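You operate a simulated robot arm through the tools that you are given. There is no shell and no other tool. Be economical: measure what you need, move in short steps, check, and stop when the job is done.

You run a simulated robot arm. Do the job below in one go: nothing can be reset, and whatever is moved stays where it is left.

JOB
Riddle the chips out of the tiles in the beige sieve.
Fine: draw the riddle cradle out, sieve on its bed, shake till no chips show, sieve back by the grit bins.

The check looks at the end state, three seconds after you hand in, the way a careful person would. Anything else that was tipped, shoved, dropped, spilled or broken makes it a failure.

ROBOT AND FRAMES
A 6-joint arm with a two-finger parallel gripper, fixed in place. Base frame: the origin is at the foot of the arm, x ahead of it, y to its left, z up; the work surface is at about z = 720. Readings come in mm, degrees, newtons and seconds.
With the tool pointing down near the work surface it reaches from about 260 to 740 mm from the base axis. Its first joint turns from -66.0 to 66.0 degrees. Payload 2.45 kg.
Tool frame: the origin (TCP) lies between the finger pads and is the grasp point; the fingertips stand 24 mm ahead of it; z points along the fingers, y is the line along which they close. The gripper opens to 68 mm. The fingers are 17 mm wide and 10 mm thick; the gripper's body (40 by 70 mm) begins 41 mm behind the TCP.
Orientation is told as [roll, pitch, yaw] about the base's x, y, z axes, in that order, counted from this pose: with the fingers straight down and closing along the base's y, the tool's x points along the base's -x, its y along +y and its z along -z.

CONTROLS
- The arm moves only by the tool play_rows. Its argument "moves" is a list of rows, each a list of 7 numbers: the shift along the tool's x, y, z in m, then the turn, a rotation vector about the tool's x, y, z in degrees, then the opening, from 0 (shut) to 1 (fully open). In form: [[tx, ty, tz, rx, ry, rz, jaw], ...]. A call has 1 to 10 rows; each row is the pose to reach, as a shift and turn from the pose commanded when the call began, along the tool's axes at that moment. A row lasts 0.2 s, in which the tool goes at most 50 mm and 8.6 degrees; a call with a longer step from one row to the next is refused whole, and so is a gripper value outside its range. A pose out of reach is approached as far as the arm can. The call stops where the force on the tool passes 60 N (or 10 N more than at its start, if that is more) or the arm is blocked; 0.2 s more then pass. Each finger travels about 108 mm/s and halts on what it meets, pressing with about 40 N; the grip force reading is that of the motor and also rises with nothing between the fingers. The clock runs only during rows and for 0.2 s after the last one: add rows that repeat a pose to give the fingers time. The reply holds the time, the measured pose of the TCP, the force on the tool along the base axes, the opening and the grip force, in the units named above and with some noise.
- Cameras (640 x 400 px; columns grow to the right, rows downward): "scene" is fixed at [172.4, 423.8, 1450.9]; the picture's right is [-0.67, -0.74, 0.00], its down [-0.50, 0.46, -0.73] and it looks along [0.54, -0.49, -0.68] (base axes); focal length 353 px, centre (320, 200). "wrist" rides on the gripper at [84, 11, -75] in the tool frame; the picture's right is [-0.13, 0.99, 0.00], its down [-0.60, -0.08, -0.79] and it looks along [-0.79, -0.10, 0.61] (tool axes); focal length 251 px, centre (320, 200). There is no depth. A picture from a camera that has moved, and an enlarged one, comes with that camera's place and axes in the base frame and with its lens.
- snapshot(camera): a new picture of that camera. It takes no simulated time.
- close_up(camera, box): a new picture of the part [left, top, right, bottom] of that camera's present view, enlarged. It takes no simulated time.
- close_job(): hands the job in; it is judged then, once.

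Work in short steps. Places have to be worked out from the pictures, the camera data and where the tool is seen: move nearer, look again, correct. Check each grasp and each placing, and mend what went wrong. You have 120 turns and 84 pictures in all, those below and enlarged ones among them. Open the gripper and draw the arm clear of the work before you hand the job in, unless the task says otherwise; then end with one line.

The tools are called after "Emit:" as a command line: name --pt "numbers of a row" for each row, then --argument value for the rest, lists and objects as JSON in quotes. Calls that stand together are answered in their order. play_rows: Moves the arm, as the interface text tells. Its arguments: {"type":"object","properties":{"moves":{"type":"array","items":{"type":"array","items":{"type":"number"}}}},"required":["moves"]} The other tools are called the same way: snapshot (camera) takes a picture; close_up (camera, box) takes an enlarged picture of a part of a camera's view; close_job () hands the job in.

At the start:

```text
t: 0.0
tcp_pos: [472.7, 19.3, 1024.4]
ee_rot: [0.1, 0.0, 0.0]
force: [0.7, -0.3, -0.7]
opening: 68.2
gripper_force: 0.0
```

scene: 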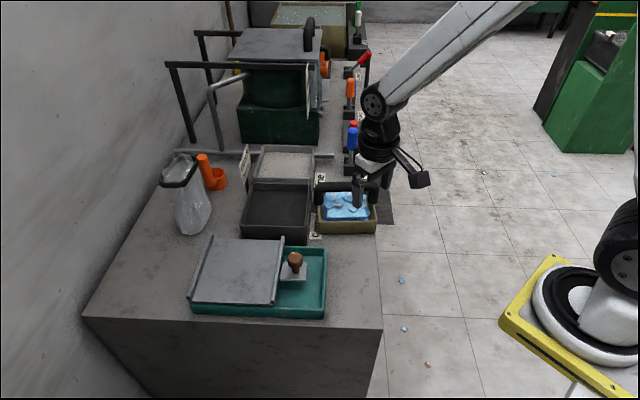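
wrist: 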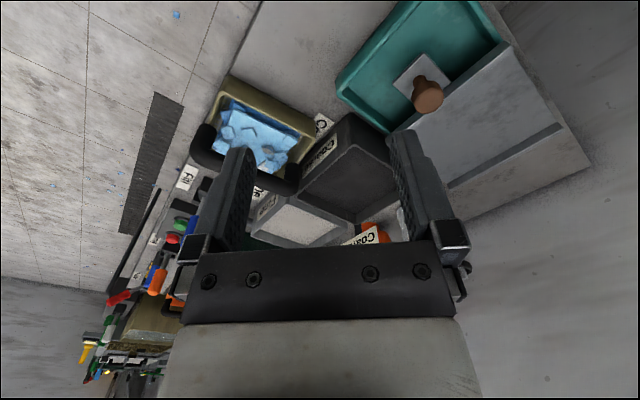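

I begin by enlarging the scene around the sieve and the teal cradle.

Emit:
close_up --camera "scene" --box '[160, 130, 400, 330]'

Emit:
close_up --camera "wrist" --box '[180, 0, 600, 260]'

```text
2.00 times, centred on (280, 230) of scene
camera zoom: at [172.4, 423.8, 1450.9], right [-0.67, -0.74, 0.0], down [-0.5, 0.46, -0.73], along [0.54, -0.49, -0.68], focal length 706 px, centre (400, 140)
```

zoom: 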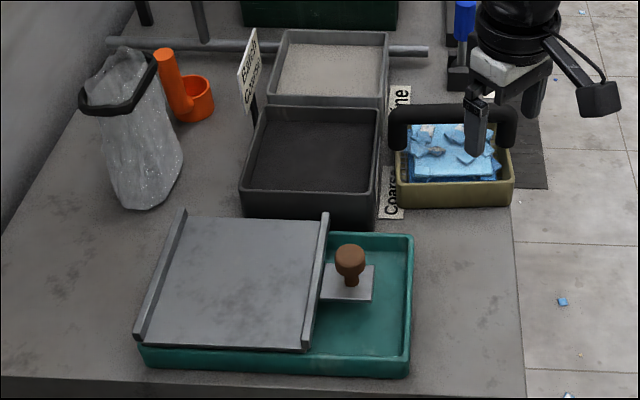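

```text
1.52 times, centred on (390, 130) of wrist
camera zoom: at [387.8, 28.1, 1099.9], right [0.13, 0.99, 0.0], down [0.6, -0.08, 0.79], along [0.79, -0.1, -0.61], focal length 383 px, centre (213, 307)
```

zoom: 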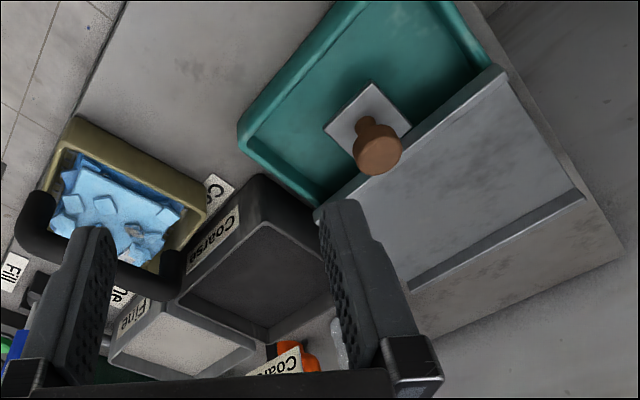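

I look closer at each candidate: the teal unit with the knob, the sieve, and the machines further along the bench.

Emit:
close_up --camera "scene" --box '[180, 225, 340, 325]'

Emit:
close_up --camera "scene" --box '[300, 160, 400, 245]'

Emit:
close_up --camera "scene" --box '[150, 0, 390, 160]'

```text
4.00 times, centred on (260, 275) of scene
camera zoom: at [172.4, 423.8, 1450.9], right [-0.67, -0.74, 0.0], down [-0.5, 0.46, -0.73], along [0.54, -0.49, -0.68], focal length 1412 px, centre (560, -100)
```

zoom: 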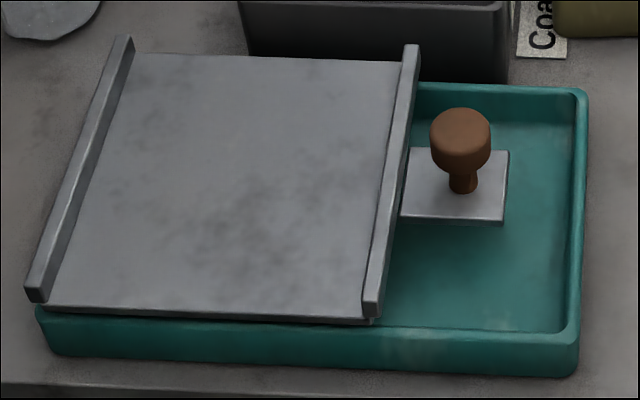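

```text
4.71 times, centred on (350, 202) of scene
camera zoom: at [172.4, 423.8, 1450.9], right [-0.67, -0.74, 0.0], down [-0.5, 0.46, -0.73], along [0.54, -0.49, -0.68], focal length 1662 px, centre (179, 188)
```

zoom: 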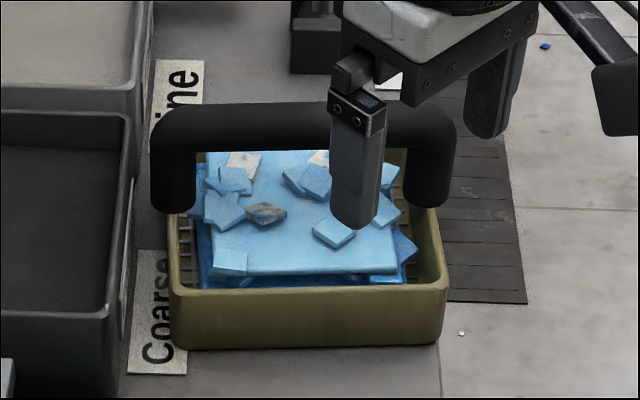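

```text
2.50 times, centred on (270, 80) of scene
camera zoom: at [172.4, 423.8, 1450.9], right [-0.67, -0.74, 0.0], down [-0.5, 0.46, -0.73], along [0.54, -0.49, -0.68], focal length 883 px, centre (445, 500)
```

zoom: 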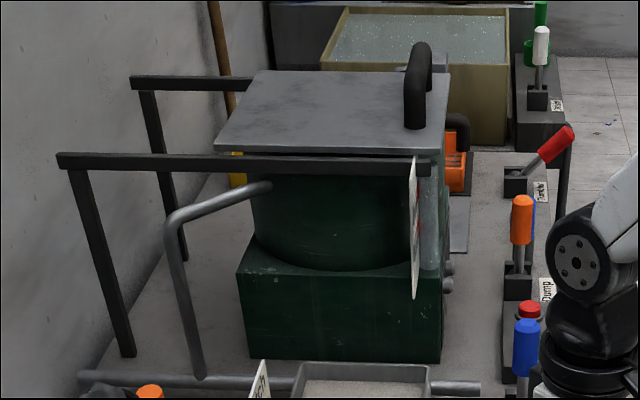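

The teal tray carries a grey bed with end rails and a small plate with a brown knob; its long axis seems to run at about 43° (roughly from (520,93) outward). I turn the tool by 43° and come down over it to see it better.

Emit:
play_rows --pt "0.0 0.0 0.01 0 0 -8.6 1" --pt "-0.005 0.01 0.03 0 0 -17.2 1" --pt "-0.01 0.02 0.05 0 0 -25.8 1" --pt "-0.015 0.035 0.07 0 0 -34.4 1" --pt "-0.02 0.05 0.09 0 0 -43 1" --pt "-0.02 0.05 0.1 0 0 -43 1"

Emit:
snapshot --camera "wrist"

Emit:
snapshot --camera "scene"

```text
t: 1.4
tcp_pos: [492.0, 70.9, 925.4]
ee_rot: [0.0, -0.1, 43.2]
force: [-0.1, -0.5, -0.6]
opening: 68.0
gripper_force: 0.1
```

```text
76 pictures are left
camera wrist: at [423.5, 18.8, 999.6], right [-0.58, 0.81, 0.0], down [0.49, 0.35, 0.79], along [0.64, 0.46, -0.61], focal length 251 px, centre (320, 200)
```

wrist: 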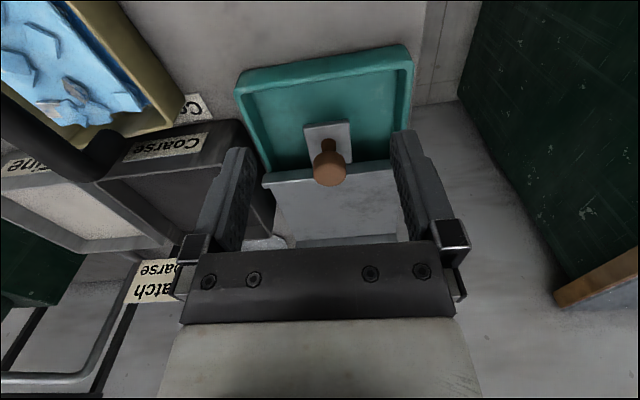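

```text
75 pictures are left
```

scene: 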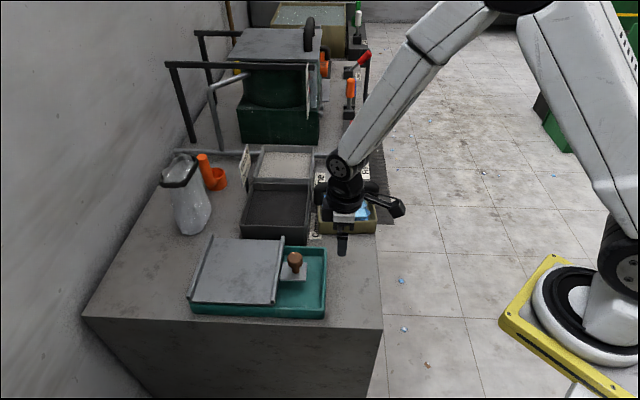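

Triangulating both views puts the knob cap near (572,136), top about z=820, and the tray axis at about 43–44°. I move above it at z≈870 and check again.

Emit:
play_rows --pt "-0.03 -0.002 0.01 0 0 0 1" --pt "-0.06 -0.004 0.02 0 0 0 1" --pt "-0.09 -0.007 0.035 0 0 0 1" --pt "-0.103 -0.007 0.05 0 0 0 1" --pt "-0.103 -0.007 0.05 0 0 0 1"

Emit:
snapshot --camera "wrist"

Emit:
close_up --camera "scene" --box '[180, 225, 340, 325]'

```text
t: 2.6
tcp_pos: [571.4, 134.1, 877.3]
ee_rot: [-0.2, -0.1, 43.0]
force: [0.0, 0.0, -0.3]
opening: 68.2
gripper_force: 0.1
```

```text
74 pictures are left
camera wrist: at [502.2, 83.3, 952.6], right [-0.58, 0.81, 0.0], down [0.49, 0.35, 0.79], along [0.65, 0.46, -0.61], focal length 251 px, centre (320, 200)
```

wrist: 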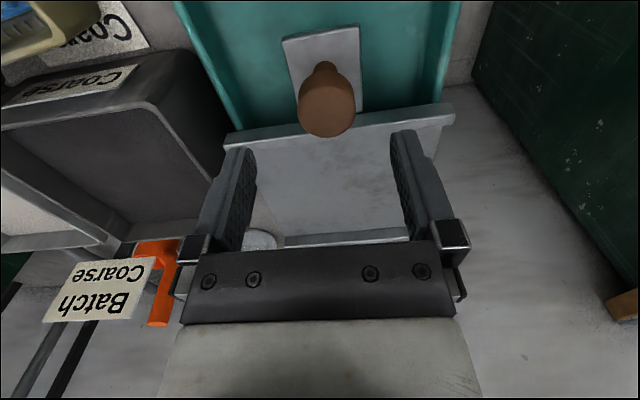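

```text
4.00 times, centred on (260, 275) of scene
camera zoom: at [172.4, 423.8, 1450.9], right [-0.67, -0.74, 0.0], down [-0.5, 0.46, -0.73], along [0.54, -0.49, -0.68], focal length 1412 px, centre (560, -100)
```

zoom: 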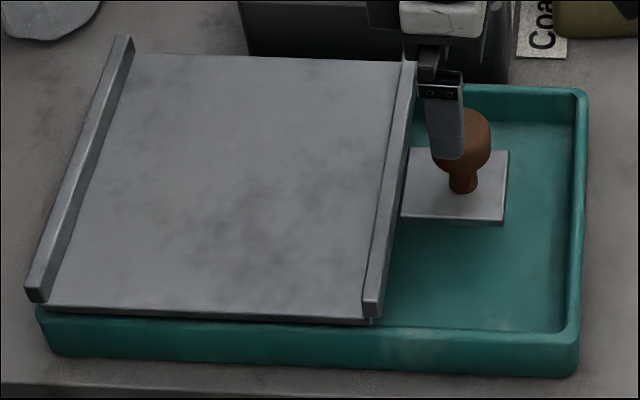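

The cap centre works out at about (576,138), 6 mm further along; I descend straddling it to z≈805 and close.

Emit:
play_rows --pt "-0.006 -0.001 0.03 0 0 0 1" --pt "-0.006 -0.001 0.055 0 0 0 1" --pt "-0.006 -0.001 0.072 0 0 0 1" --pt "-0.006 -0.001 0.072 0 0 0 0.4" --pt "-0.006 -0.001 0.072 0 0 0 0.3" --pt "-0.006 -0.001 0.072 0 0 0 0.3"

Emit:
close_up --camera "scene" --box '[180, 225, 340, 325]'

```text
t: 4.0
tcp_pos: [575.2, 137.5, 805.2]
ee_rot: [0.1, 0.1, 43.1]
force: [-18.5, 18.7, 2.5]
opening: 41.5
gripper_force: 13.4
```

```text
4.00 times, centred on (260, 275) of scene
camera zoom: at [171.9, 424.3, 1450.8], right [-0.67, -0.74, 0.0], down [-0.5, 0.46, -0.73], along [0.54, -0.49, -0.68], focal length 1412 px, centre (560, -100)
```

zoom: 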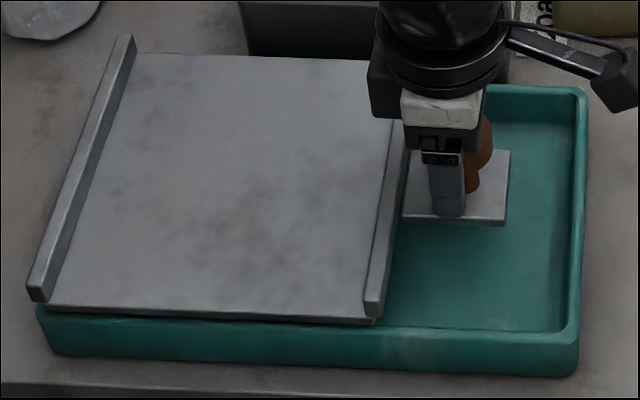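

The sideways 26 N suggests only one finger touches and the knob is slightly off centre. I look with the wrist camera.

Emit:
close_up --camera "wrist" --box '[180, 0, 480, 240]'

```text
1.67 times, centred on (330, 120) of wrist
camera zoom: at [506.5, 86.4, 879.9], right [-0.58, 0.81, 0.0], down [0.5, 0.36, 0.79], along [0.64, 0.46, -0.61], focal length 419 px, centre (303, 333)
```

zoom: 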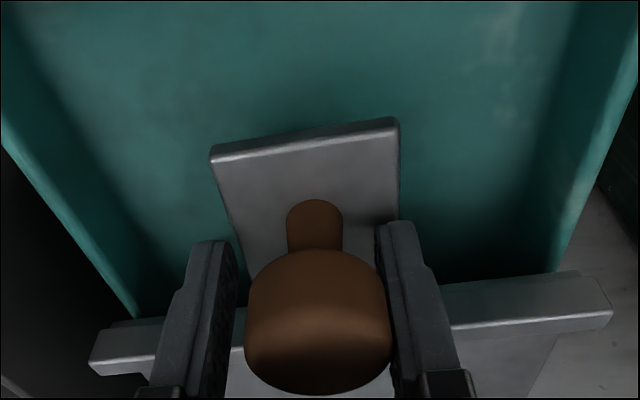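

The knob sits a few mm toward tool +y (right gap ≈0, left gap ≈3 mm). I open a little, shift 3 mm, and close again.

Emit:
play_rows --pt "0 0.0 0 0 0 0 0.8" --pt "0 0.003 0 0 0 0 0.8" --pt "0 0.003 0 0 0 0 0.3" --pt "0 0.003 0 0 0 0 0.3" --pt "0 0.003 0 0 0 0 0.3"

Emit:
close_up --camera "wrist" --box '[180, 0, 480, 240]'

```text
t: 5.2
tcp_pos: [573.4, 142.4, 804.3]
ee_rot: [0.1, 0.1, 43.0]
force: [-22.1, 22.4, 9.0]
opening: 32.9
gripper_force: 45.1
```

```text
1.67 times, centred on (330, 120) of wrist
camera zoom: at [504.4, 89.9, 880.0], right [-0.58, 0.81, 0.0], down [0.5, 0.35, 0.79], along [0.64, 0.46, -0.61], focal length 419 px, centre (303, 333)
```

zoom: 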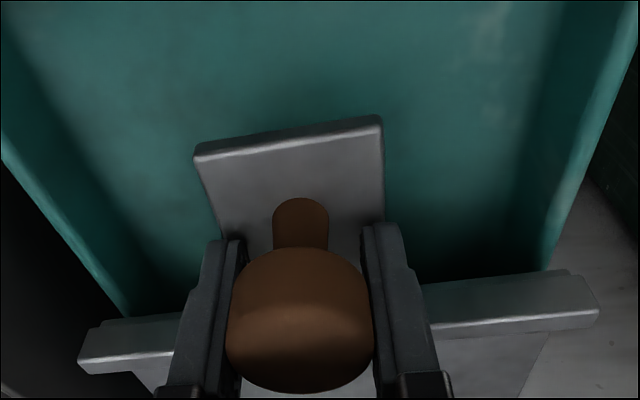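

The knob is gripped (32.9 mm). I relax the sideways load by 2 mm, and start a slow 15 mm pull toward the robot along the tray axis.

Emit:
play_rows --pt "0 0.002 0 0 0 0 0.3" --pt "0.004 0.003 0 0 0 0 0.3" --pt "0.008 0.003 0 0 0 0 0.3" --pt "0.012 0.003 0 0 0 0 0.3" --pt "0.015 0.003 0 0 0 0 0.3"

Emit:
close_up --camera "scene" --box '[180, 225, 340, 325]'

```text
t: 6.4
tcp_pos: [563.2, 132.2, 805.0]
ee_rot: [-0.2, -0.4, 43.0]
force: [5.4, -4.6, 18.4]
opening: 33.2
gripper_force: 45.1
```

```text
4.00 times, centred on (260, 275) of scene
camera zoom: at [172.3, 423.6, 1451.0], right [-0.67, -0.74, 0.0], down [-0.5, 0.46, -0.73], along [0.54, -0.49, -0.68], focal length 1412 px, centre (560, -100)
```

zoom: 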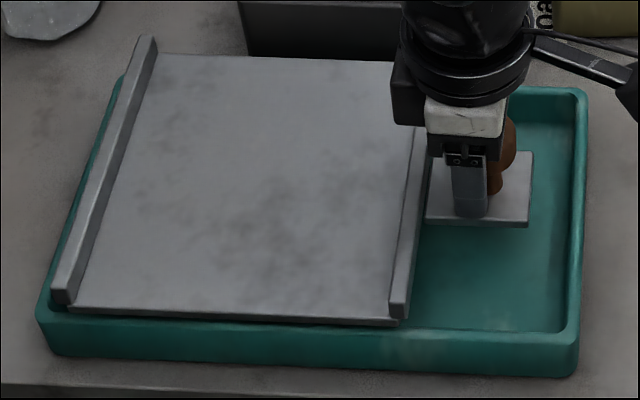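

The grey bed itself slides with no resistance. I keep drawing it out in small steps until it stops.

Emit:
play_rows --pt "0.006 0 -0.001 0 0 0 0.3" --pt "0.012 0 -0.001 0 0 0 0.3" --pt "0.018 0 -0.001 0 0 0 0.3" --pt "0.024 0 -0.001 0 0 0 0.3" --pt "0.03 0 -0.001 0 0 0 0.3" --pt "0.036 0 -0.001 0 0 0 0.3" --pt "0.042 0 -0.001 0 0 0 0.3"

Emit:
close_up --camera "scene" --box '[180, 225, 340, 325]'

```text
t: 8.0
tcp_pos: [532.8, 102.3, 803.9]
ee_rot: [-0.1, -0.3, 43.0]
force: [26.8, -26.3, 0.5]
opening: 33.2
gripper_force: 45.2
```

```text
4.00 times, centred on (260, 275) of scene
camera zoom: at [173.1, 423.2, 1451.0], right [-0.67, -0.74, 0.0], down [-0.5, 0.46, -0.73], along [0.54, -0.49, -0.68], focal length 1412 px, centre (560, -100)
```

zoom: 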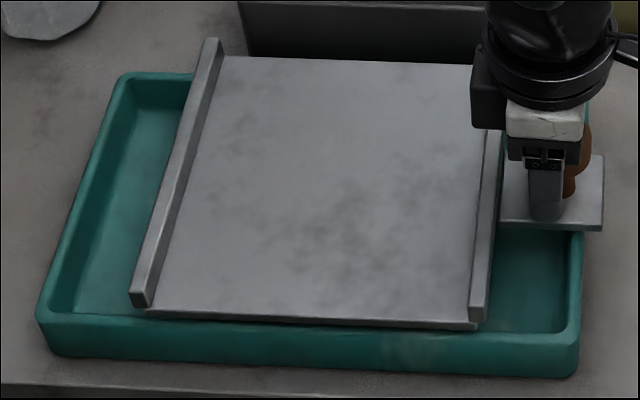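

The bed's travel direction measures 44.5°, hence the sideways load. I relieve it by shifting 2 mm and continue with that slope.

Emit:
play_rows --pt "0.0 -0.002 0 0 0 0 0.3" --pt "0.006 -0.0025 0 0 0 0 0.3" --pt "0.012 -0.0025 0 0 0 0 0.3" --pt "0.018 -0.0025 0 0 0 0 0.3" --pt "0.024 -0.003 0 0 0 0 0.3" --pt "0.03 -0.003 0 0 0 0 0.3" --pt "0.036 -0.003 0 0 0 0 0.3" --pt "0.042 -0.003 0 0 0 0 0.3"

Emit:
close_up --camera "scene" --box '[180, 225, 340, 325]'

```text
t: 9.8
tcp_pos: [504.7, 72.9, 803.5]
ee_rot: [-0.2, -0.4, 43.0]
force: [10.9, -10.1, 25.0]
opening: 33.3
gripper_force: 45.0
```

```text
4.00 times, centred on (260, 275) of scene
camera zoom: at [172.2, 423.5, 1451.0], right [-0.67, -0.74, 0.0], down [-0.5, 0.46, -0.73], along [0.54, -0.49, -0.68], focal length 1412 px, centre (560, -100)
```

zoom: 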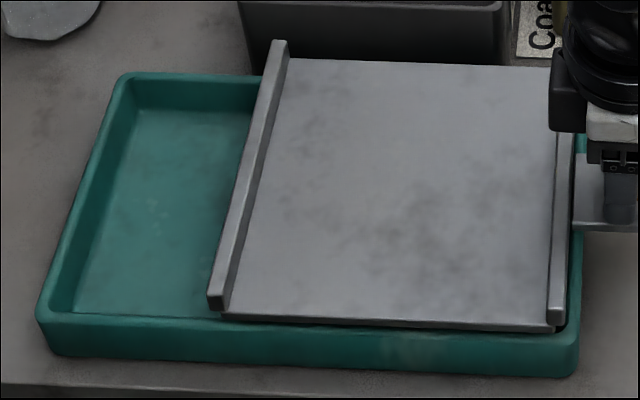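

The front rail is nearly at the near rim. I raise 1.5 mm to relieve the vertical load and pull gently a bit more to find the stop.

Emit:
play_rows --pt "0.0 -0.001 -0.0015 0 0 0 0.3" --pt "0.003 -0.001 -0.0015 0 0 0 0.3" --pt "0.006 -0.001 -0.0015 0 0 0 0.3" --pt "0.009 -0.001 -0.0015 0 0 0 0.3" --pt "0.012 -0.001 -0.0015 0 0 0 0.3"

Emit:
snapshot --camera "scene"

```text
t: 11.0
tcp_pos: [497.7, 66.3, 807.2]
ee_rot: [-0.2, -0.5, 43.1]
force: [9.8, 37.2, 2.5]
opening: 33.5
gripper_force: 45.1
```

```text
66 pictures are left
```

scene: 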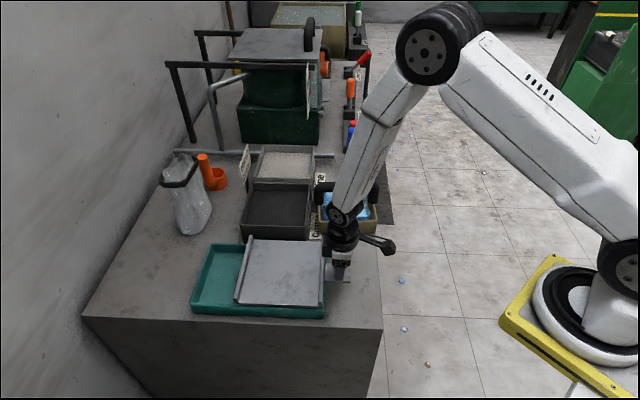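

Axial resistance of ~33 N: the end stop is reached. I back off the load, open, and rise clear.

Emit:
play_rows --pt "-0.0015 0.001 0 0 0 0 0.3" --pt "-0.0015 0.001 0 0 0 0 0.6" --pt "-0.0015 0.001 0 0 0 0 1" --pt "-0.0015 0.001 0 0 0 0 1" --pt "-0.0015 0.001 -0.03 0 0 0 1" --pt "-0.0015 0.001 -0.07 0 0 0 1" --pt "-0.0015 0.001 -0.12 0 0 0 1"

Emit:
snapshot --camera "wrist"

Emit:
close_up --camera "scene" --box '[220, 160, 400, 325]'

```text
t: 12.6
tcp_pos: [497.1, 64.3, 924.3]
ee_rot: [0.0, -0.1, 43.0]
force: [0.1, 0.5, 1.0]
opening: 68.0
gripper_force: 0.1
```

```text
65 pictures are left
camera wrist: at [427.5, 12.2, 999.6], right [-0.58, 0.81, 0.0], down [0.49, 0.35, 0.79], along [0.64, 0.46, -0.61], focal length 251 px, centre (320, 200)
```

wrist: 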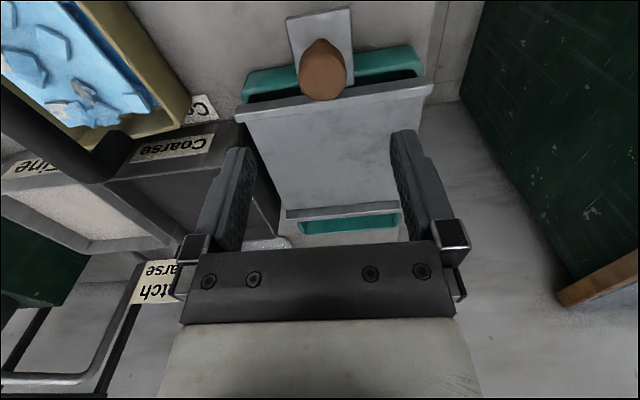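

```text
2.42 times, centred on (310, 242) of scene
camera zoom: at [172.4, 423.8, 1450.9], right [-0.67, -0.74, 0.0], down [-0.5, 0.46, -0.73], along [0.54, -0.49, -0.68], focal length 856 px, centre (344, 97)
```

zoom: 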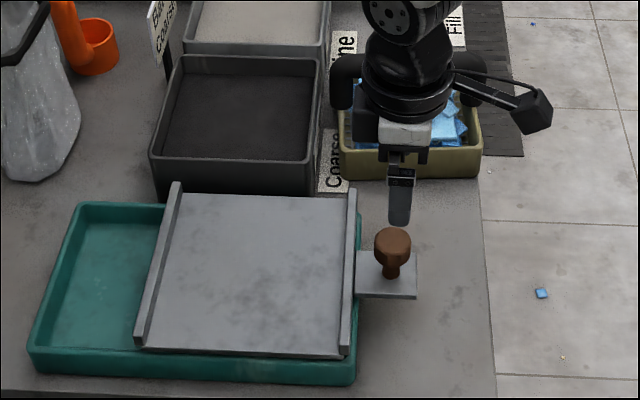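

The bed is out, its centre near (597,161), rails about 185 mm apart. The sieve's wide axis and its arched handle lie along about the same 45° direction, handle top near (662,-117). I shift sideways over it at z≈925 to look.

Emit:
play_rows --pt "0.0 -0.02 0 0 0 0 1" --pt "0.0 -0.06 0 0 0 -1.5 1" --pt "0.0 -0.105 0 0 0 -1.5 1" --pt "0.002 -0.15 0 0 0 -1.5 1" --pt "0.003 -0.195 0 0 0 -1.5 1" --pt "0.003 -0.23 0 0 0 -1.5 1" --pt "0.003 -0.245 0 0 0 -1.5 1" --pt "0.003 -0.245 0 0 0 -1.5 1"

Emit:
snapshot --camera "wrist"

Emit:
close_up --camera "scene" --box '[290, 150, 410, 245]'

```text
t: 14.4
tcp_pos: [661.6, -116.2, 925.4]
ee_rot: [0.0, -0.1, 44.6]
force: [-0.6, -0.4, 0.8]
opening: 68.3
gripper_force: 0.0
```

```text
63 pictures are left
camera wrist: at [593.5, -168.8, 1001.1], right [-0.6, 0.8, 0.0], down [0.49, 0.37, 0.79], along [0.63, 0.48, -0.61], focal length 251 px, centre (320, 200)
```

wrist: 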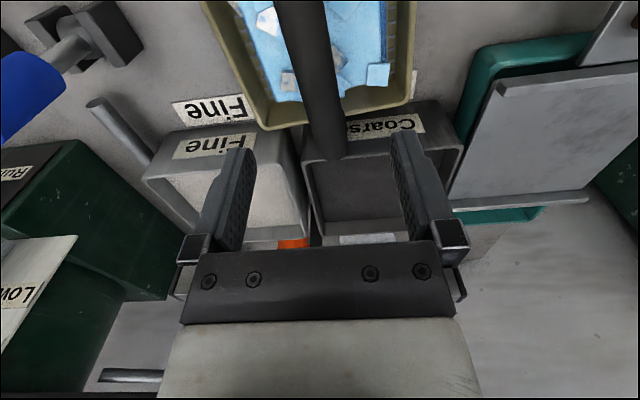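

```text
4.21 times, centred on (350, 198) of scene
camera zoom: at [172.4, 423.8, 1450.9], right [-0.67, -0.74, 0.0], down [-0.5, 0.46, -0.73], along [0.54, -0.49, -0.68], focal length 1487 px, centre (194, 210)
```

zoom: 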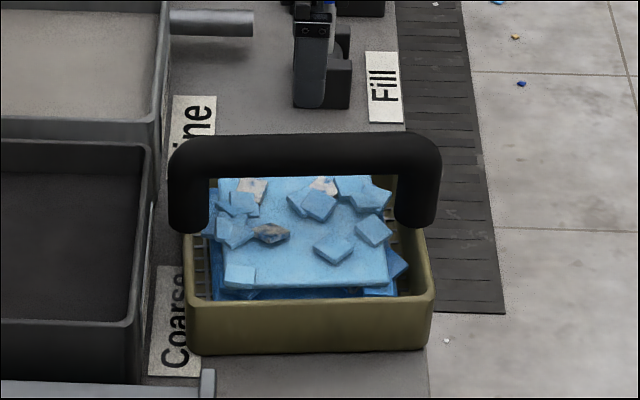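

The sieve is at about yaw 48°, centre near (662,-122), bar axis z≈810 and ~30 mm thick. I turn to 48°, correct the position, and come down to z≈870 to check.

Emit:
play_rows --pt "0.002 -0.002 0.015 0 0 -2 1" --pt "0.004 -0.0045 0.03 0 0 -3.4 1" --pt "0.004 -0.0045 0.045 0 0 -3.4 1" --pt "0.004 -0.0045 0.055 0 0 -3.4 1" --pt "0.004 -0.0045 0.055 0 0 -3.4 1"

Emit:
snapshot --camera "wrist"

Emit:
close_up --camera "scene" --box '[290, 150, 410, 245]'

```text
t: 15.6
tcp_pos: [662.3, -120.3, 871.5]
ee_rot: [0.0, -0.1, 48.0]
force: [0.3, -0.5, -1.0]
opening: 68.1
gripper_force: 0.0
```

```text
61 pictures are left
camera wrist: at [596.4, -178.6, 946.9], right [-0.65, 0.76, 0.0], down [0.46, 0.4, 0.79], along [0.6, 0.52, -0.61], focal length 251 px, centre (320, 200)
```

wrist: 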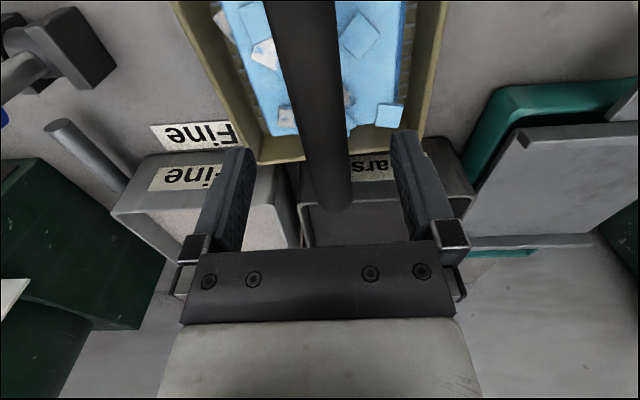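

```text
4.21 times, centred on (350, 198) of scene
camera zoom: at [172.4, 423.8, 1450.9], right [-0.67, -0.74, 0.0], down [-0.5, 0.46, -0.73], along [0.54, -0.49, -0.68], focal length 1487 px, centre (194, 210)
```

zoom: 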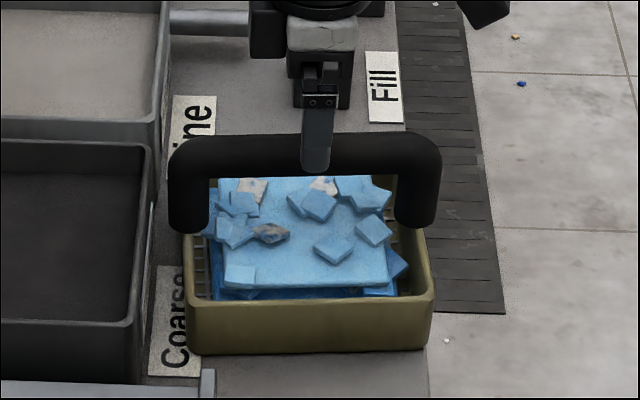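

The bar lies centred between the fingers; along it I'm about 4 mm short of the middle. I descend to z≈809 and close.

Emit:
play_rows --pt "-0.004 0 0.02 0 0 0 1" --pt "-0.004 0 0.042 0 0 0 1" --pt "-0.004 0 0.062 0 0 0 1" --pt "-0.004 0 0.062 0 0 0 0.6" --pt "-0.004 0 0.062 0 0 0 0.2" --pt "-0.004 0 0.062 0 0 0 0.2" --pt "-0.004 0 0.062 0 0 0 0.2"

Emit:
snapshot --camera "wrist"

Emit:
close_up --camera "scene" --box '[290, 150, 410, 245]'

```text
t: 17.2
tcp_pos: [661.7, -119.2, 807.4]
ee_rot: [0.0, -0.1, 48.0]
force: [0.8, -0.9, 0.3]
opening: 27.5
gripper_force: 40.1
```

```text
59 pictures are left
camera wrist: at [597.2, -176.2, 883.3], right [-0.65, 0.76, 0.0], down [0.46, 0.4, 0.79], along [0.6, 0.52, -0.61], focal length 251 px, centre (320, 200)
```

wrist: 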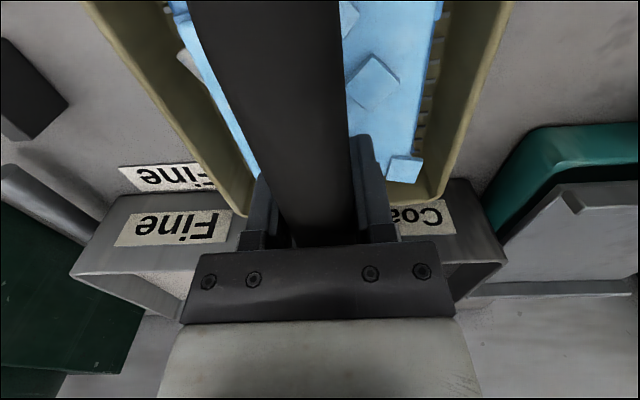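

```text
4.21 times, centred on (350, 198) of scene
camera zoom: at [172.4, 423.8, 1450.9], right [-0.67, -0.74, 0.0], down [-0.5, 0.46, -0.73], along [0.54, -0.49, -0.68], focal length 1487 px, centre (194, 210)
```

zoom: 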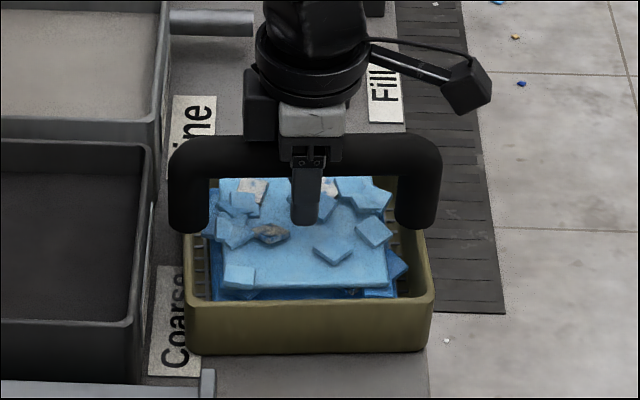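

A firm, centred grip at 27.5 mm. I note the home pose (661.7,-119.2,807.4, yaw 48) and lift slowly 30 mm.

Emit:
play_rows --pt "0 0 -0.003 0 0 0 0.1" --pt "0 0 -0.008 0 0 0 0.1" --pt "0 0 -0.015 0 0 0 0.1" --pt "0 0 -0.022 0 0 0 0.1" --pt "0 0 -0.03 0 0 0 0.1" --pt "0 0 -0.03 0 0 0 0.1"

Emit:
close_up --camera "scene" --box '[290, 150, 410, 245]'

```text
t: 18.6
tcp_pos: [662.3, -118.2, 837.4]
ee_rot: [0.0, 0.0, 48.0]
force: [-0.2, -0.3, -2.5]
opening: 27.1
gripper_force: 40.0
```

```text
4.21 times, centred on (350, 198) of scene
camera zoom: at [172.5, 423.8, 1450.9], right [-0.67, -0.74, 0.0], down [-0.5, 0.46, -0.73], along [0.54, -0.49, -0.68], focal length 1487 px, centre (194, 210)
```

zoom: 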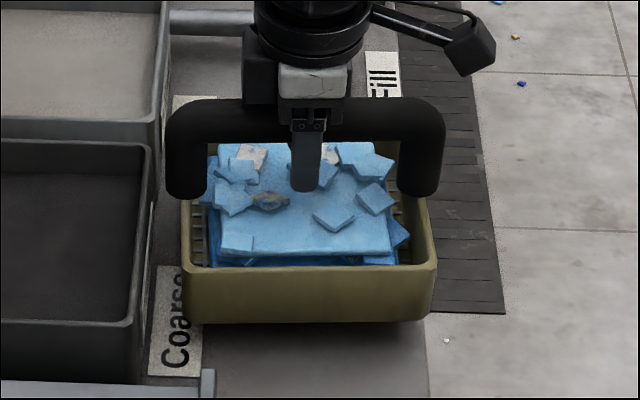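

It's light (~0.3 kg) and level. I lift on to z≈930 before going sideways over the bins.

Emit:
play_rows --pt "0 0 -0.008 0 0 0 0.1" --pt "0 0 -0.022 0 0 0 0.1" --pt "0 0 -0.038 0 0 0 0.1" --pt "0 0 -0.055 0 0 0 0.1" --pt "0 0 -0.072 0 0 0 0.1" --pt "0 0 -0.085 0 0 0 0.1" --pt "0 0 -0.093 0 0 0 0.1" --pt "0 0 -0.093 0 0 0 0.1"

Emit:
play_rows --pt "-0.007 0.01 0 0 0 0 0.1" --pt "-0.021 0.03 0 0 0 0 0.1" --pt "-0.037 0.053 0 0 0 0 0.1" --pt "-0.054 0.077 0 0 0 0 0.1" --pt "-0.071 0.102 0 0 0 0 0.1" --pt "-0.089 0.128 0 0 0 0 0.1" --pt "-0.106 0.152 0 0 0 0 0.1" --pt "-0.122 0.175 0 0 0 1 0.1" --pt "-0.135 0.194 0 0 0 2 0.1" --pt "-0.143 0.205 0 0 0 3.5 0.1"

Emit:
close_up --camera "scene" --box '[170, 120, 400, 330]'

```text
t: 20.4
tcp_pos: [662.9, -118.0, 932.3]
ee_rot: [0.0, -0.1, 48.0]
force: [0.1, -0.1, -4.1]
opening: 27.5
gripper_force: 40.5
```

```text
t: 22.6
tcp_pos: [607.8, 127.0, 932.4]
ee_rot: [0.0, -0.1, 44.4]
force: [-0.6, -0.5, -3.5]
opening: 27.3
gripper_force: 40.4
```

```text
1.90 times, centred on (285, 225) of scene
camera zoom: at [172.5, 423.8, 1450.9], right [-0.67, -0.74, 0.0], down [-0.5, 0.46, -0.73], along [0.54, -0.49, -0.68], focal length 672 px, centre (387, 152)
```

zoom: 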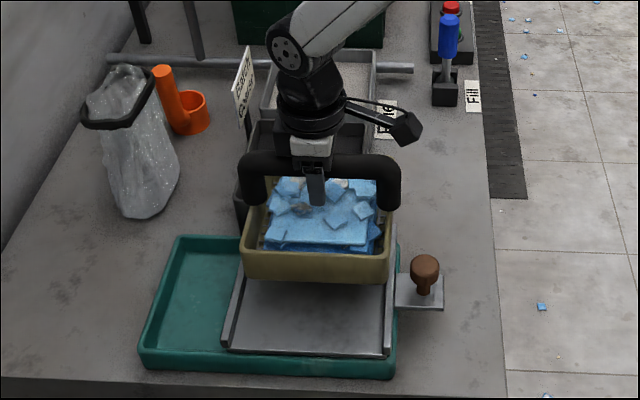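

The sieve hangs level near the bed. I move the remaining ~36 mm over the estimated bed centre and lower to z≈890 to compare.

Emit:
play_rows --pt "-0.003 0.006 0 0 0 0 0.1" --pt "-0.008 0.016 0.005 0 0 0 0.1" --pt "-0.013 0.025 0.015 0 0 0 0.1" --pt "-0.016 0.031 0.028 0 0 0 0.1" --pt "-0.016 0.032 0.038 0 0 0 0.1" --pt "-0.016 0.032 0.042 0 0 0 0.1" --pt "-0.016 0.032 0.042 0 0 0 0.1"

Emit:
close_up --camera "scene" --box '[200, 190, 350, 325]'

Emit:
snapshot --camera "wrist"

```text
t: 24.2
tcp_pos: [596.8, 158.4, 890.7]
ee_rot: [0.0, -0.1, 44.3]
force: [0.5, -0.2, -2.8]
opening: 27.4
gripper_force: 40.0
```

```text
2.96 times, centred on (275, 258) of scene
camera zoom: at [172.5, 423.8, 1450.9], right [-0.67, -0.74, 0.0], down [-0.5, 0.46, -0.73], along [0.54, -0.49, -0.68], focal length 1046 px, centre (453, 30)
```

zoom: 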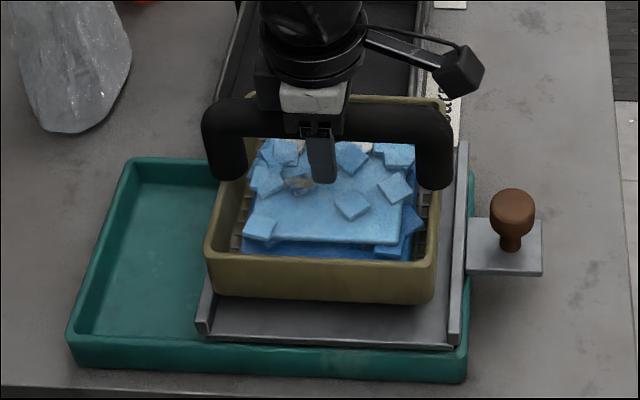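

```text
54 pictures are left
camera wrist: at [529.1, 105.6, 965.6], right [-0.6, 0.8, 0.0], down [0.49, 0.37, 0.79], along [0.63, 0.48, -0.61], focal length 251 px, centre (320, 200)
```

wrist: 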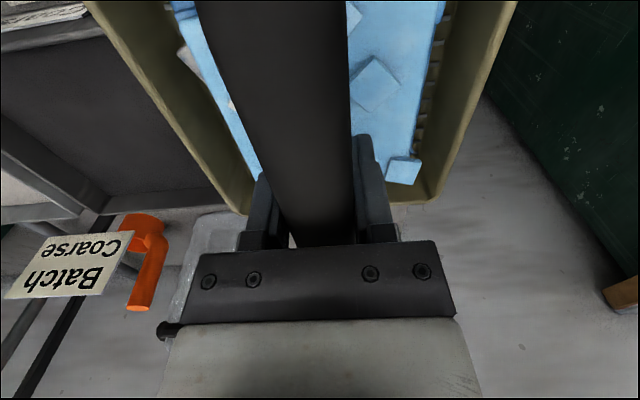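

Along the axis the sieve is centred between the rails (within ~1 mm); across, it is ~6 mm toward the front, so I shift back 6 mm and lower gently, expecting contact near z≈844.

Emit:
play_rows --pt "0 -0.003 0.005 0 0 0 0.1" --pt "0 -0.006 0.012 0 0 0 0.1" --pt "0 -0.006 0.02 0 0 0 0.1" --pt "0 -0.006 0.027 0 0 0 0.1" --pt "0 -0.006 0.03 0 0 0 0.1" --pt "0 -0.006 0.03 0 0 0 0.1"

Emit:
close_up --camera "scene" --box '[200, 190, 350, 325]'

```text
t: 25.2
tcp_pos: [607.4, 158.1, 873.4]
ee_rot: [-0.5, -1.1, 44.6]
force: [-0.2, -1.0, 4.8]
opening: 27.0
gripper_force: 39.9
stopped in row 4: the force on the tool passed its limit (the readings are from after the stop); the commanded pose is now the measured one
```

```text
2.96 times, centred on (275, 258) of scene
camera zoom: at [172.4, 423.7, 1450.9], right [-0.67, -0.74, 0.0], down [-0.5, 0.46, -0.73], along [0.54, -0.49, -0.68], focal length 1046 px, centre (453, 30)
```

zoom: 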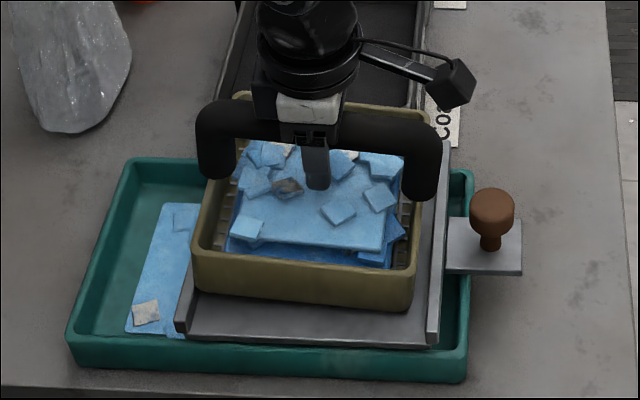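

Contact came early at z≈873, the bed shifted ~13 mm inward, and something blue now shows in the tray. I look closely before doing anything.

Emit:
close_up --camera "scene" --box '[205, 230, 265, 290]'

Emit:
close_up --camera "scene" --box '[240, 205, 320, 290]'

Emit:
snapshot --camera "wrist"

```text
6.67 times, centred on (235, 260) of scene
camera zoom: at [172.4, 423.7, 1450.9], right [-0.67, -0.74, 0.0], down [-0.5, 0.46, -0.73], along [0.54, -0.49, -0.68], focal length 2354 px, centre (887, -200)
```

zoom: 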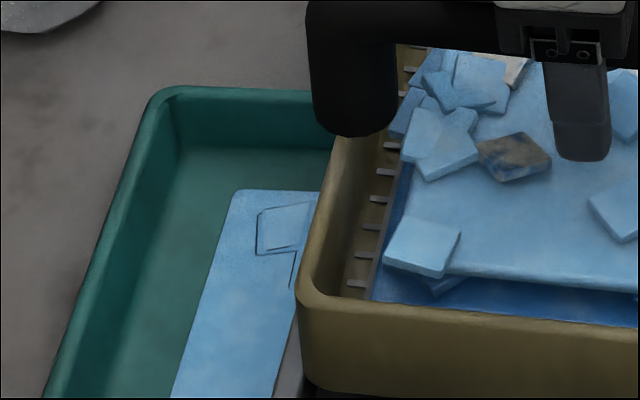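

```text
4.71 times, centred on (280, 248) of scene
camera zoom: at [172.4, 423.7, 1450.9], right [-0.67, -0.74, 0.0], down [-0.5, 0.46, -0.73], along [0.54, -0.49, -0.68], focal length 1662 px, centre (508, -24)
```

zoom: 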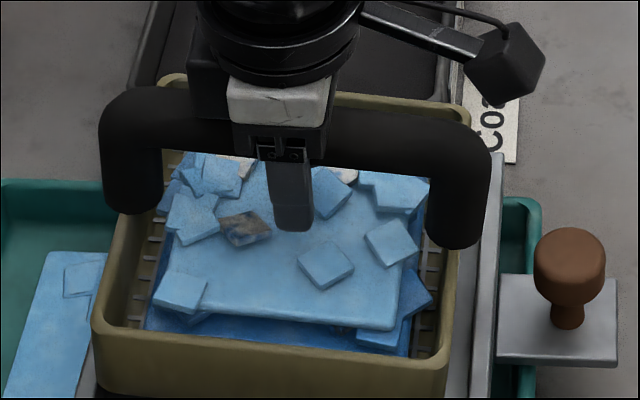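

```text
50 pictures are left
camera wrist: at [538.2, 104.1, 946.3], right [-0.6, 0.8, -0.01], down [0.47, 0.36, 0.8], along [0.64, 0.48, -0.59], focal length 251 px, centre (320, 200)
```

wrist: 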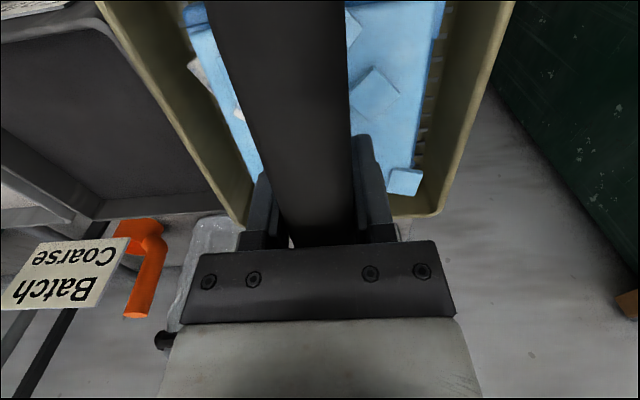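

The sieve's outer bottom edge appears to have caught on the far rail and pushed the bed in. I lift back up 25 mm and look at the rails and the tray again.

Emit:
play_rows --pt "0 0 -0.005 0 0 0 0.1" --pt "0 0 -0.015 0 0 0 0.1" --pt "0 0 -0.03 0 0 0 0.1" --pt "0 0 -0.045 0 0 0 0.1" --pt "0 0 -0.055 0 0 0 0.1" --pt "0 0 -0.055 0 0 0 0.1"

Emit:
close_up --camera "scene" --box '[200, 190, 350, 325]'

```text
t: 26.6
tcp_pos: [607.2, 157.8, 926.6]
ee_rot: [-0.4, -1.0, 44.6]
force: [1.0, 0.8, -4.1]
opening: 27.4
gripper_force: 40.3
```

```text
2.96 times, centred on (275, 258) of scene
camera zoom: at [172.5, 423.8, 1450.9], right [-0.67, -0.74, 0.0], down [-0.5, 0.46, -0.73], along [0.54, -0.49, -0.68], focal length 1046 px, centre (453, 30)
```

zoom: 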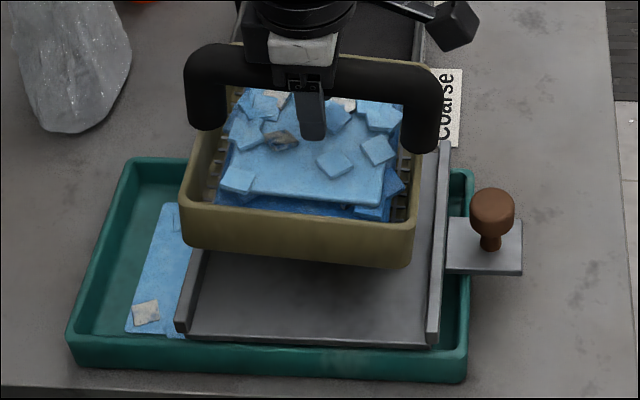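

Rail tops triangulate to z≈785, matching contact of the sieve floor with a rail. I zoom in on the rail ends and the sieve's lower edge to measure the gap.

Emit:
close_up --camera "scene" --box '[235, 240, 315, 315]'

```text
5.33 times, centred on (275, 278) of scene
camera zoom: at [172.5, 423.8, 1450.9], right [-0.67, -0.74, 0.0], down [-0.5, 0.46, -0.73], along [0.54, -0.49, -0.68], focal length 1883 px, centre (560, -213)
```

zoom: 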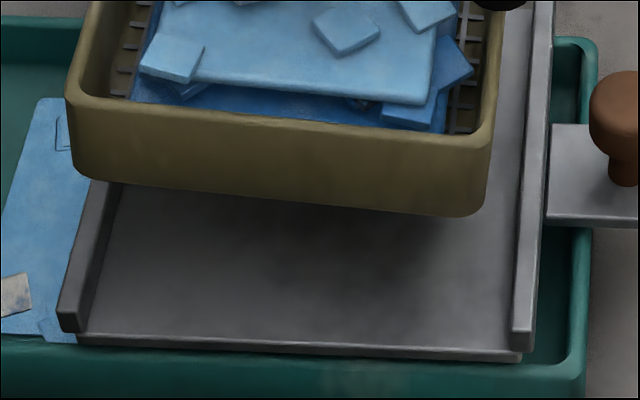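

The sieve has pivoted ~4° in the grip (outer end up). Rails are 172 mm apart inside, the sieve ~159 mm long. I rotate the tool 4° about its y to level the sieve and nudge 4 mm across, then remeasure.

Emit:
play_rows --pt "0 0.002 0 0 1 0 0.1" --pt "0 0.004 0.002 0 2.5 0 0.1" --pt "0 0.004 0.01 0 4 0 0.1" --pt "0 0.004 0.02 0 4 0 0.1" --pt "0 0.004 0.03 0 4 0 0.1" --pt "0 0.004 0.03 0 4 0 0.1"

Emit:
close_up --camera "scene" --box '[235, 240, 315, 315]'

Emit:
close_up --camera "scene" --box '[200, 190, 350, 325]'

```text
t: 28.0
tcp_pos: [603.4, 160.3, 897.9]
ee_rot: [-0.3, 2.9, 44.4]
force: [-0.1, -0.3, -3.1]
opening: 27.3
gripper_force: 39.8
```

```text
5.33 times, centred on (275, 278) of scene
camera zoom: at [172.5, 423.8, 1450.9], right [-0.67, -0.74, 0.0], down [-0.5, 0.46, -0.73], along [0.54, -0.49, -0.68], focal length 1883 px, centre (560, -213)
```

zoom: 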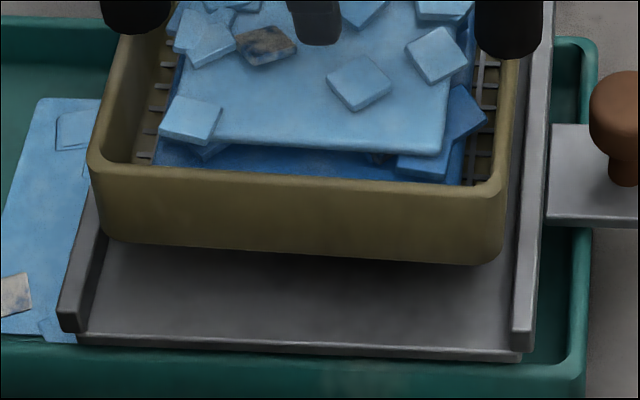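

```text
2.96 times, centred on (275, 258) of scene
camera zoom: at [172.5, 423.8, 1450.9], right [-0.67, -0.74, 0.0], down [-0.5, 0.46, -0.73], along [0.54, -0.49, -0.68], focal length 1046 px, centre (453, 30)
```

zoom: 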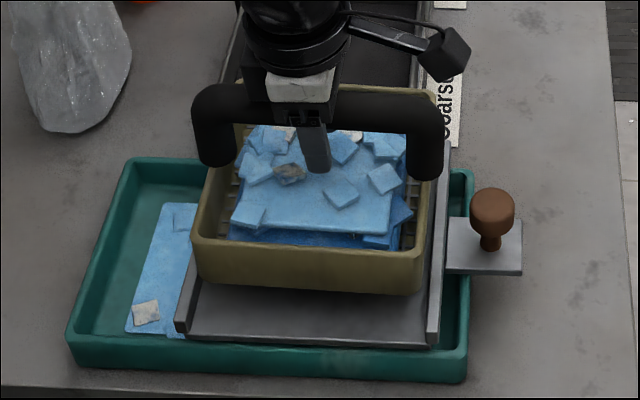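

Now centred along within 2 mm. I add 1.5° levelling and 1° yaw, and lower slowly toward the plate.

Emit:
play_rows --pt "0 0 0.004 0 0.8 -0.5 0.1" --pt "0 0 0.01 0 1.5 -1 0.1" --pt "0 0 0.016 0 1.5 -1 0.1" --pt "0 0 0.022 0 1.5 -1 0.1" --pt "0 0 0.027 0 1.5 -1 0.1" --pt "0 0 0.031 0 1.5 -1 0.1" --pt "0 0 0.034 0 1.5 -1 0.1" --pt "0 0 0.036 0 1.5 -1 0.1"

Emit:
close_up --camera "scene" --box '[235, 240, 315, 315]'

```text
t: 29.8
tcp_pos: [604.8, 161.1, 864.6]
ee_rot: [-0.5, 4.2, 45.6]
force: [-12.6, 10.2, 45.7]
opening: 27.2
gripper_force: 39.4
```

```text
5.33 times, centred on (275, 278) of scene
camera zoom: at [171.2, 423.9, 1451.1], right [-0.67, -0.74, 0.0], down [-0.5, 0.46, -0.73], along [0.54, -0.49, -0.68], focal length 1883 px, centre (560, -213)
```

zoom: 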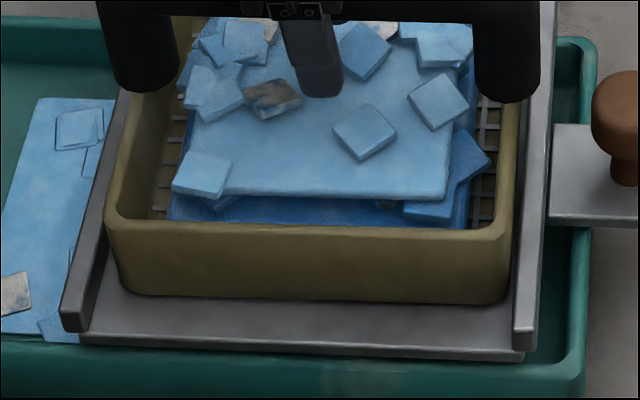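

The sieve now sits inside the rails, resting on the plate (46 N is just my pressing). I relieve 3 mm and then release and rise.

Emit:
play_rows --pt "0 0 -0.002 0 0 0 0.1" --pt "0 0 -0.003 0 0 0 0.1" --pt "0 0 -0.003 0 0 0 0.5" --pt "0 0 -0.003 0 0 0 1" --pt "0 0 -0.003 0 0 0 1"

Emit:
play_rows --pt "0 0 -0.02 0 0 0 1" --pt "0 0 -0.05 0 0 0 1" --pt "0 0 -0.08 0 -2 0 1" --pt "0 0 -0.09 0 -4.5 0 1" --pt "0 0 -0.09 0 -4.5 0 1"

Emit:
close_up --camera "scene" --box '[200, 190, 350, 325]'

```text
t: 31.0
tcp_pos: [602.7, 159.9, 863.3]
ee_rot: [-0.2, 4.7, 45.6]
force: [0.1, -0.7, -0.4]
opening: 68.0
gripper_force: 0.0
```

```text
t: 32.2
tcp_pos: [606.3, 166.3, 953.5]
ee_rot: [-0.3, 0.0, 45.6]
force: [-0.1, -0.9, 0.2]
opening: 67.9
gripper_force: 0.1
```

```text
2.96 times, centred on (275, 258) of scene
camera zoom: at [172.4, 423.8, 1450.9], right [-0.67, -0.74, 0.0], down [-0.5, 0.46, -0.73], along [0.54, -0.49, -0.68], focal length 1046 px, centre (453, 30)
```

zoom: 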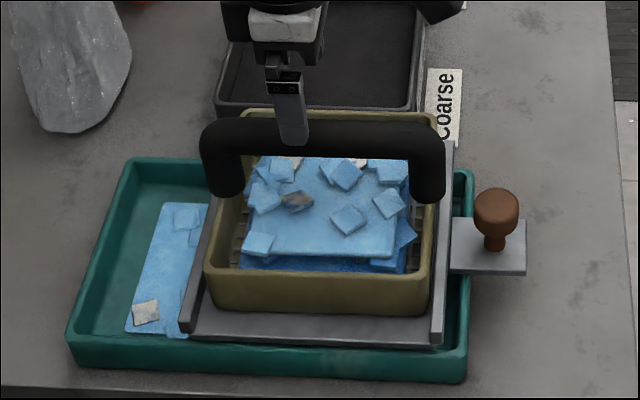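

The sieve sits level on the bed. The knob is now at about (508,75); I move there at height and look.

Emit:
play_rows --pt "0.03 0.001 0 0 0 0.5 1" --pt "0.07 0.003 0 0 0 1.1 1" --pt "0.11 0.005 0 0 0 1.1 1" --pt "0.134 0.006 0.02 0 0 1.1 1" --pt "0.134 0.006 0.06 0 0 1.1 1" --pt "0.134 0.006 0.08 0 0 1.1 1" --pt "0.134 0.006 0.08 0 0 1.1 1"

Emit:
snapshot --camera "wrist"

Emit:
close_up --camera "scene" --box '[220, 190, 370, 325]'

```text
t: 33.8
tcp_pos: [510.2, 76.5, 874.0]
ee_rot: [-0.4, -0.1, 44.5]
force: [0.8, -0.4, 0.4]
opening: 67.9
gripper_force: 0.1
```

```text
43 pictures are left
camera wrist: at [441.6, 23.7, 948.9], right [-0.6, 0.8, -0.01], down [0.48, 0.37, 0.79], along [0.64, 0.47, -0.61], focal length 251 px, centre (320, 200)
```

wrist: 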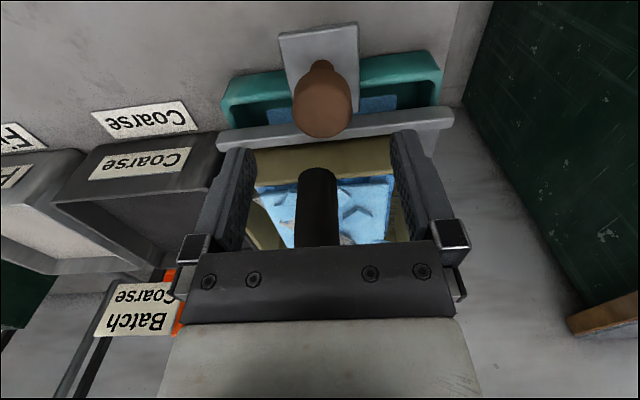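

```text
2.96 times, centred on (295, 258) of scene
camera zoom: at [172.4, 423.8, 1450.9], right [-0.67, -0.74, 0.0], down [-0.5, 0.46, -0.73], along [0.54, -0.49, -0.68], focal length 1046 px, centre (394, 30)
```

zoom: 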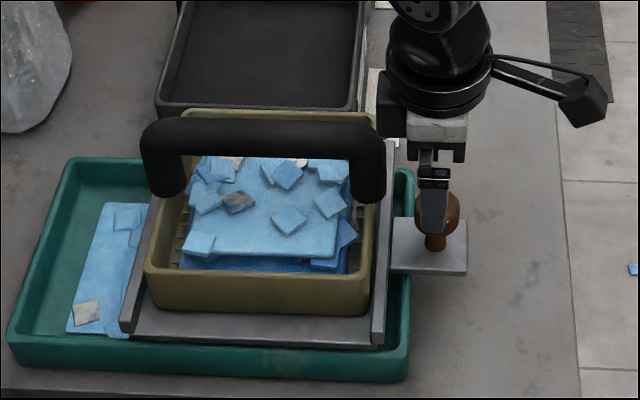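

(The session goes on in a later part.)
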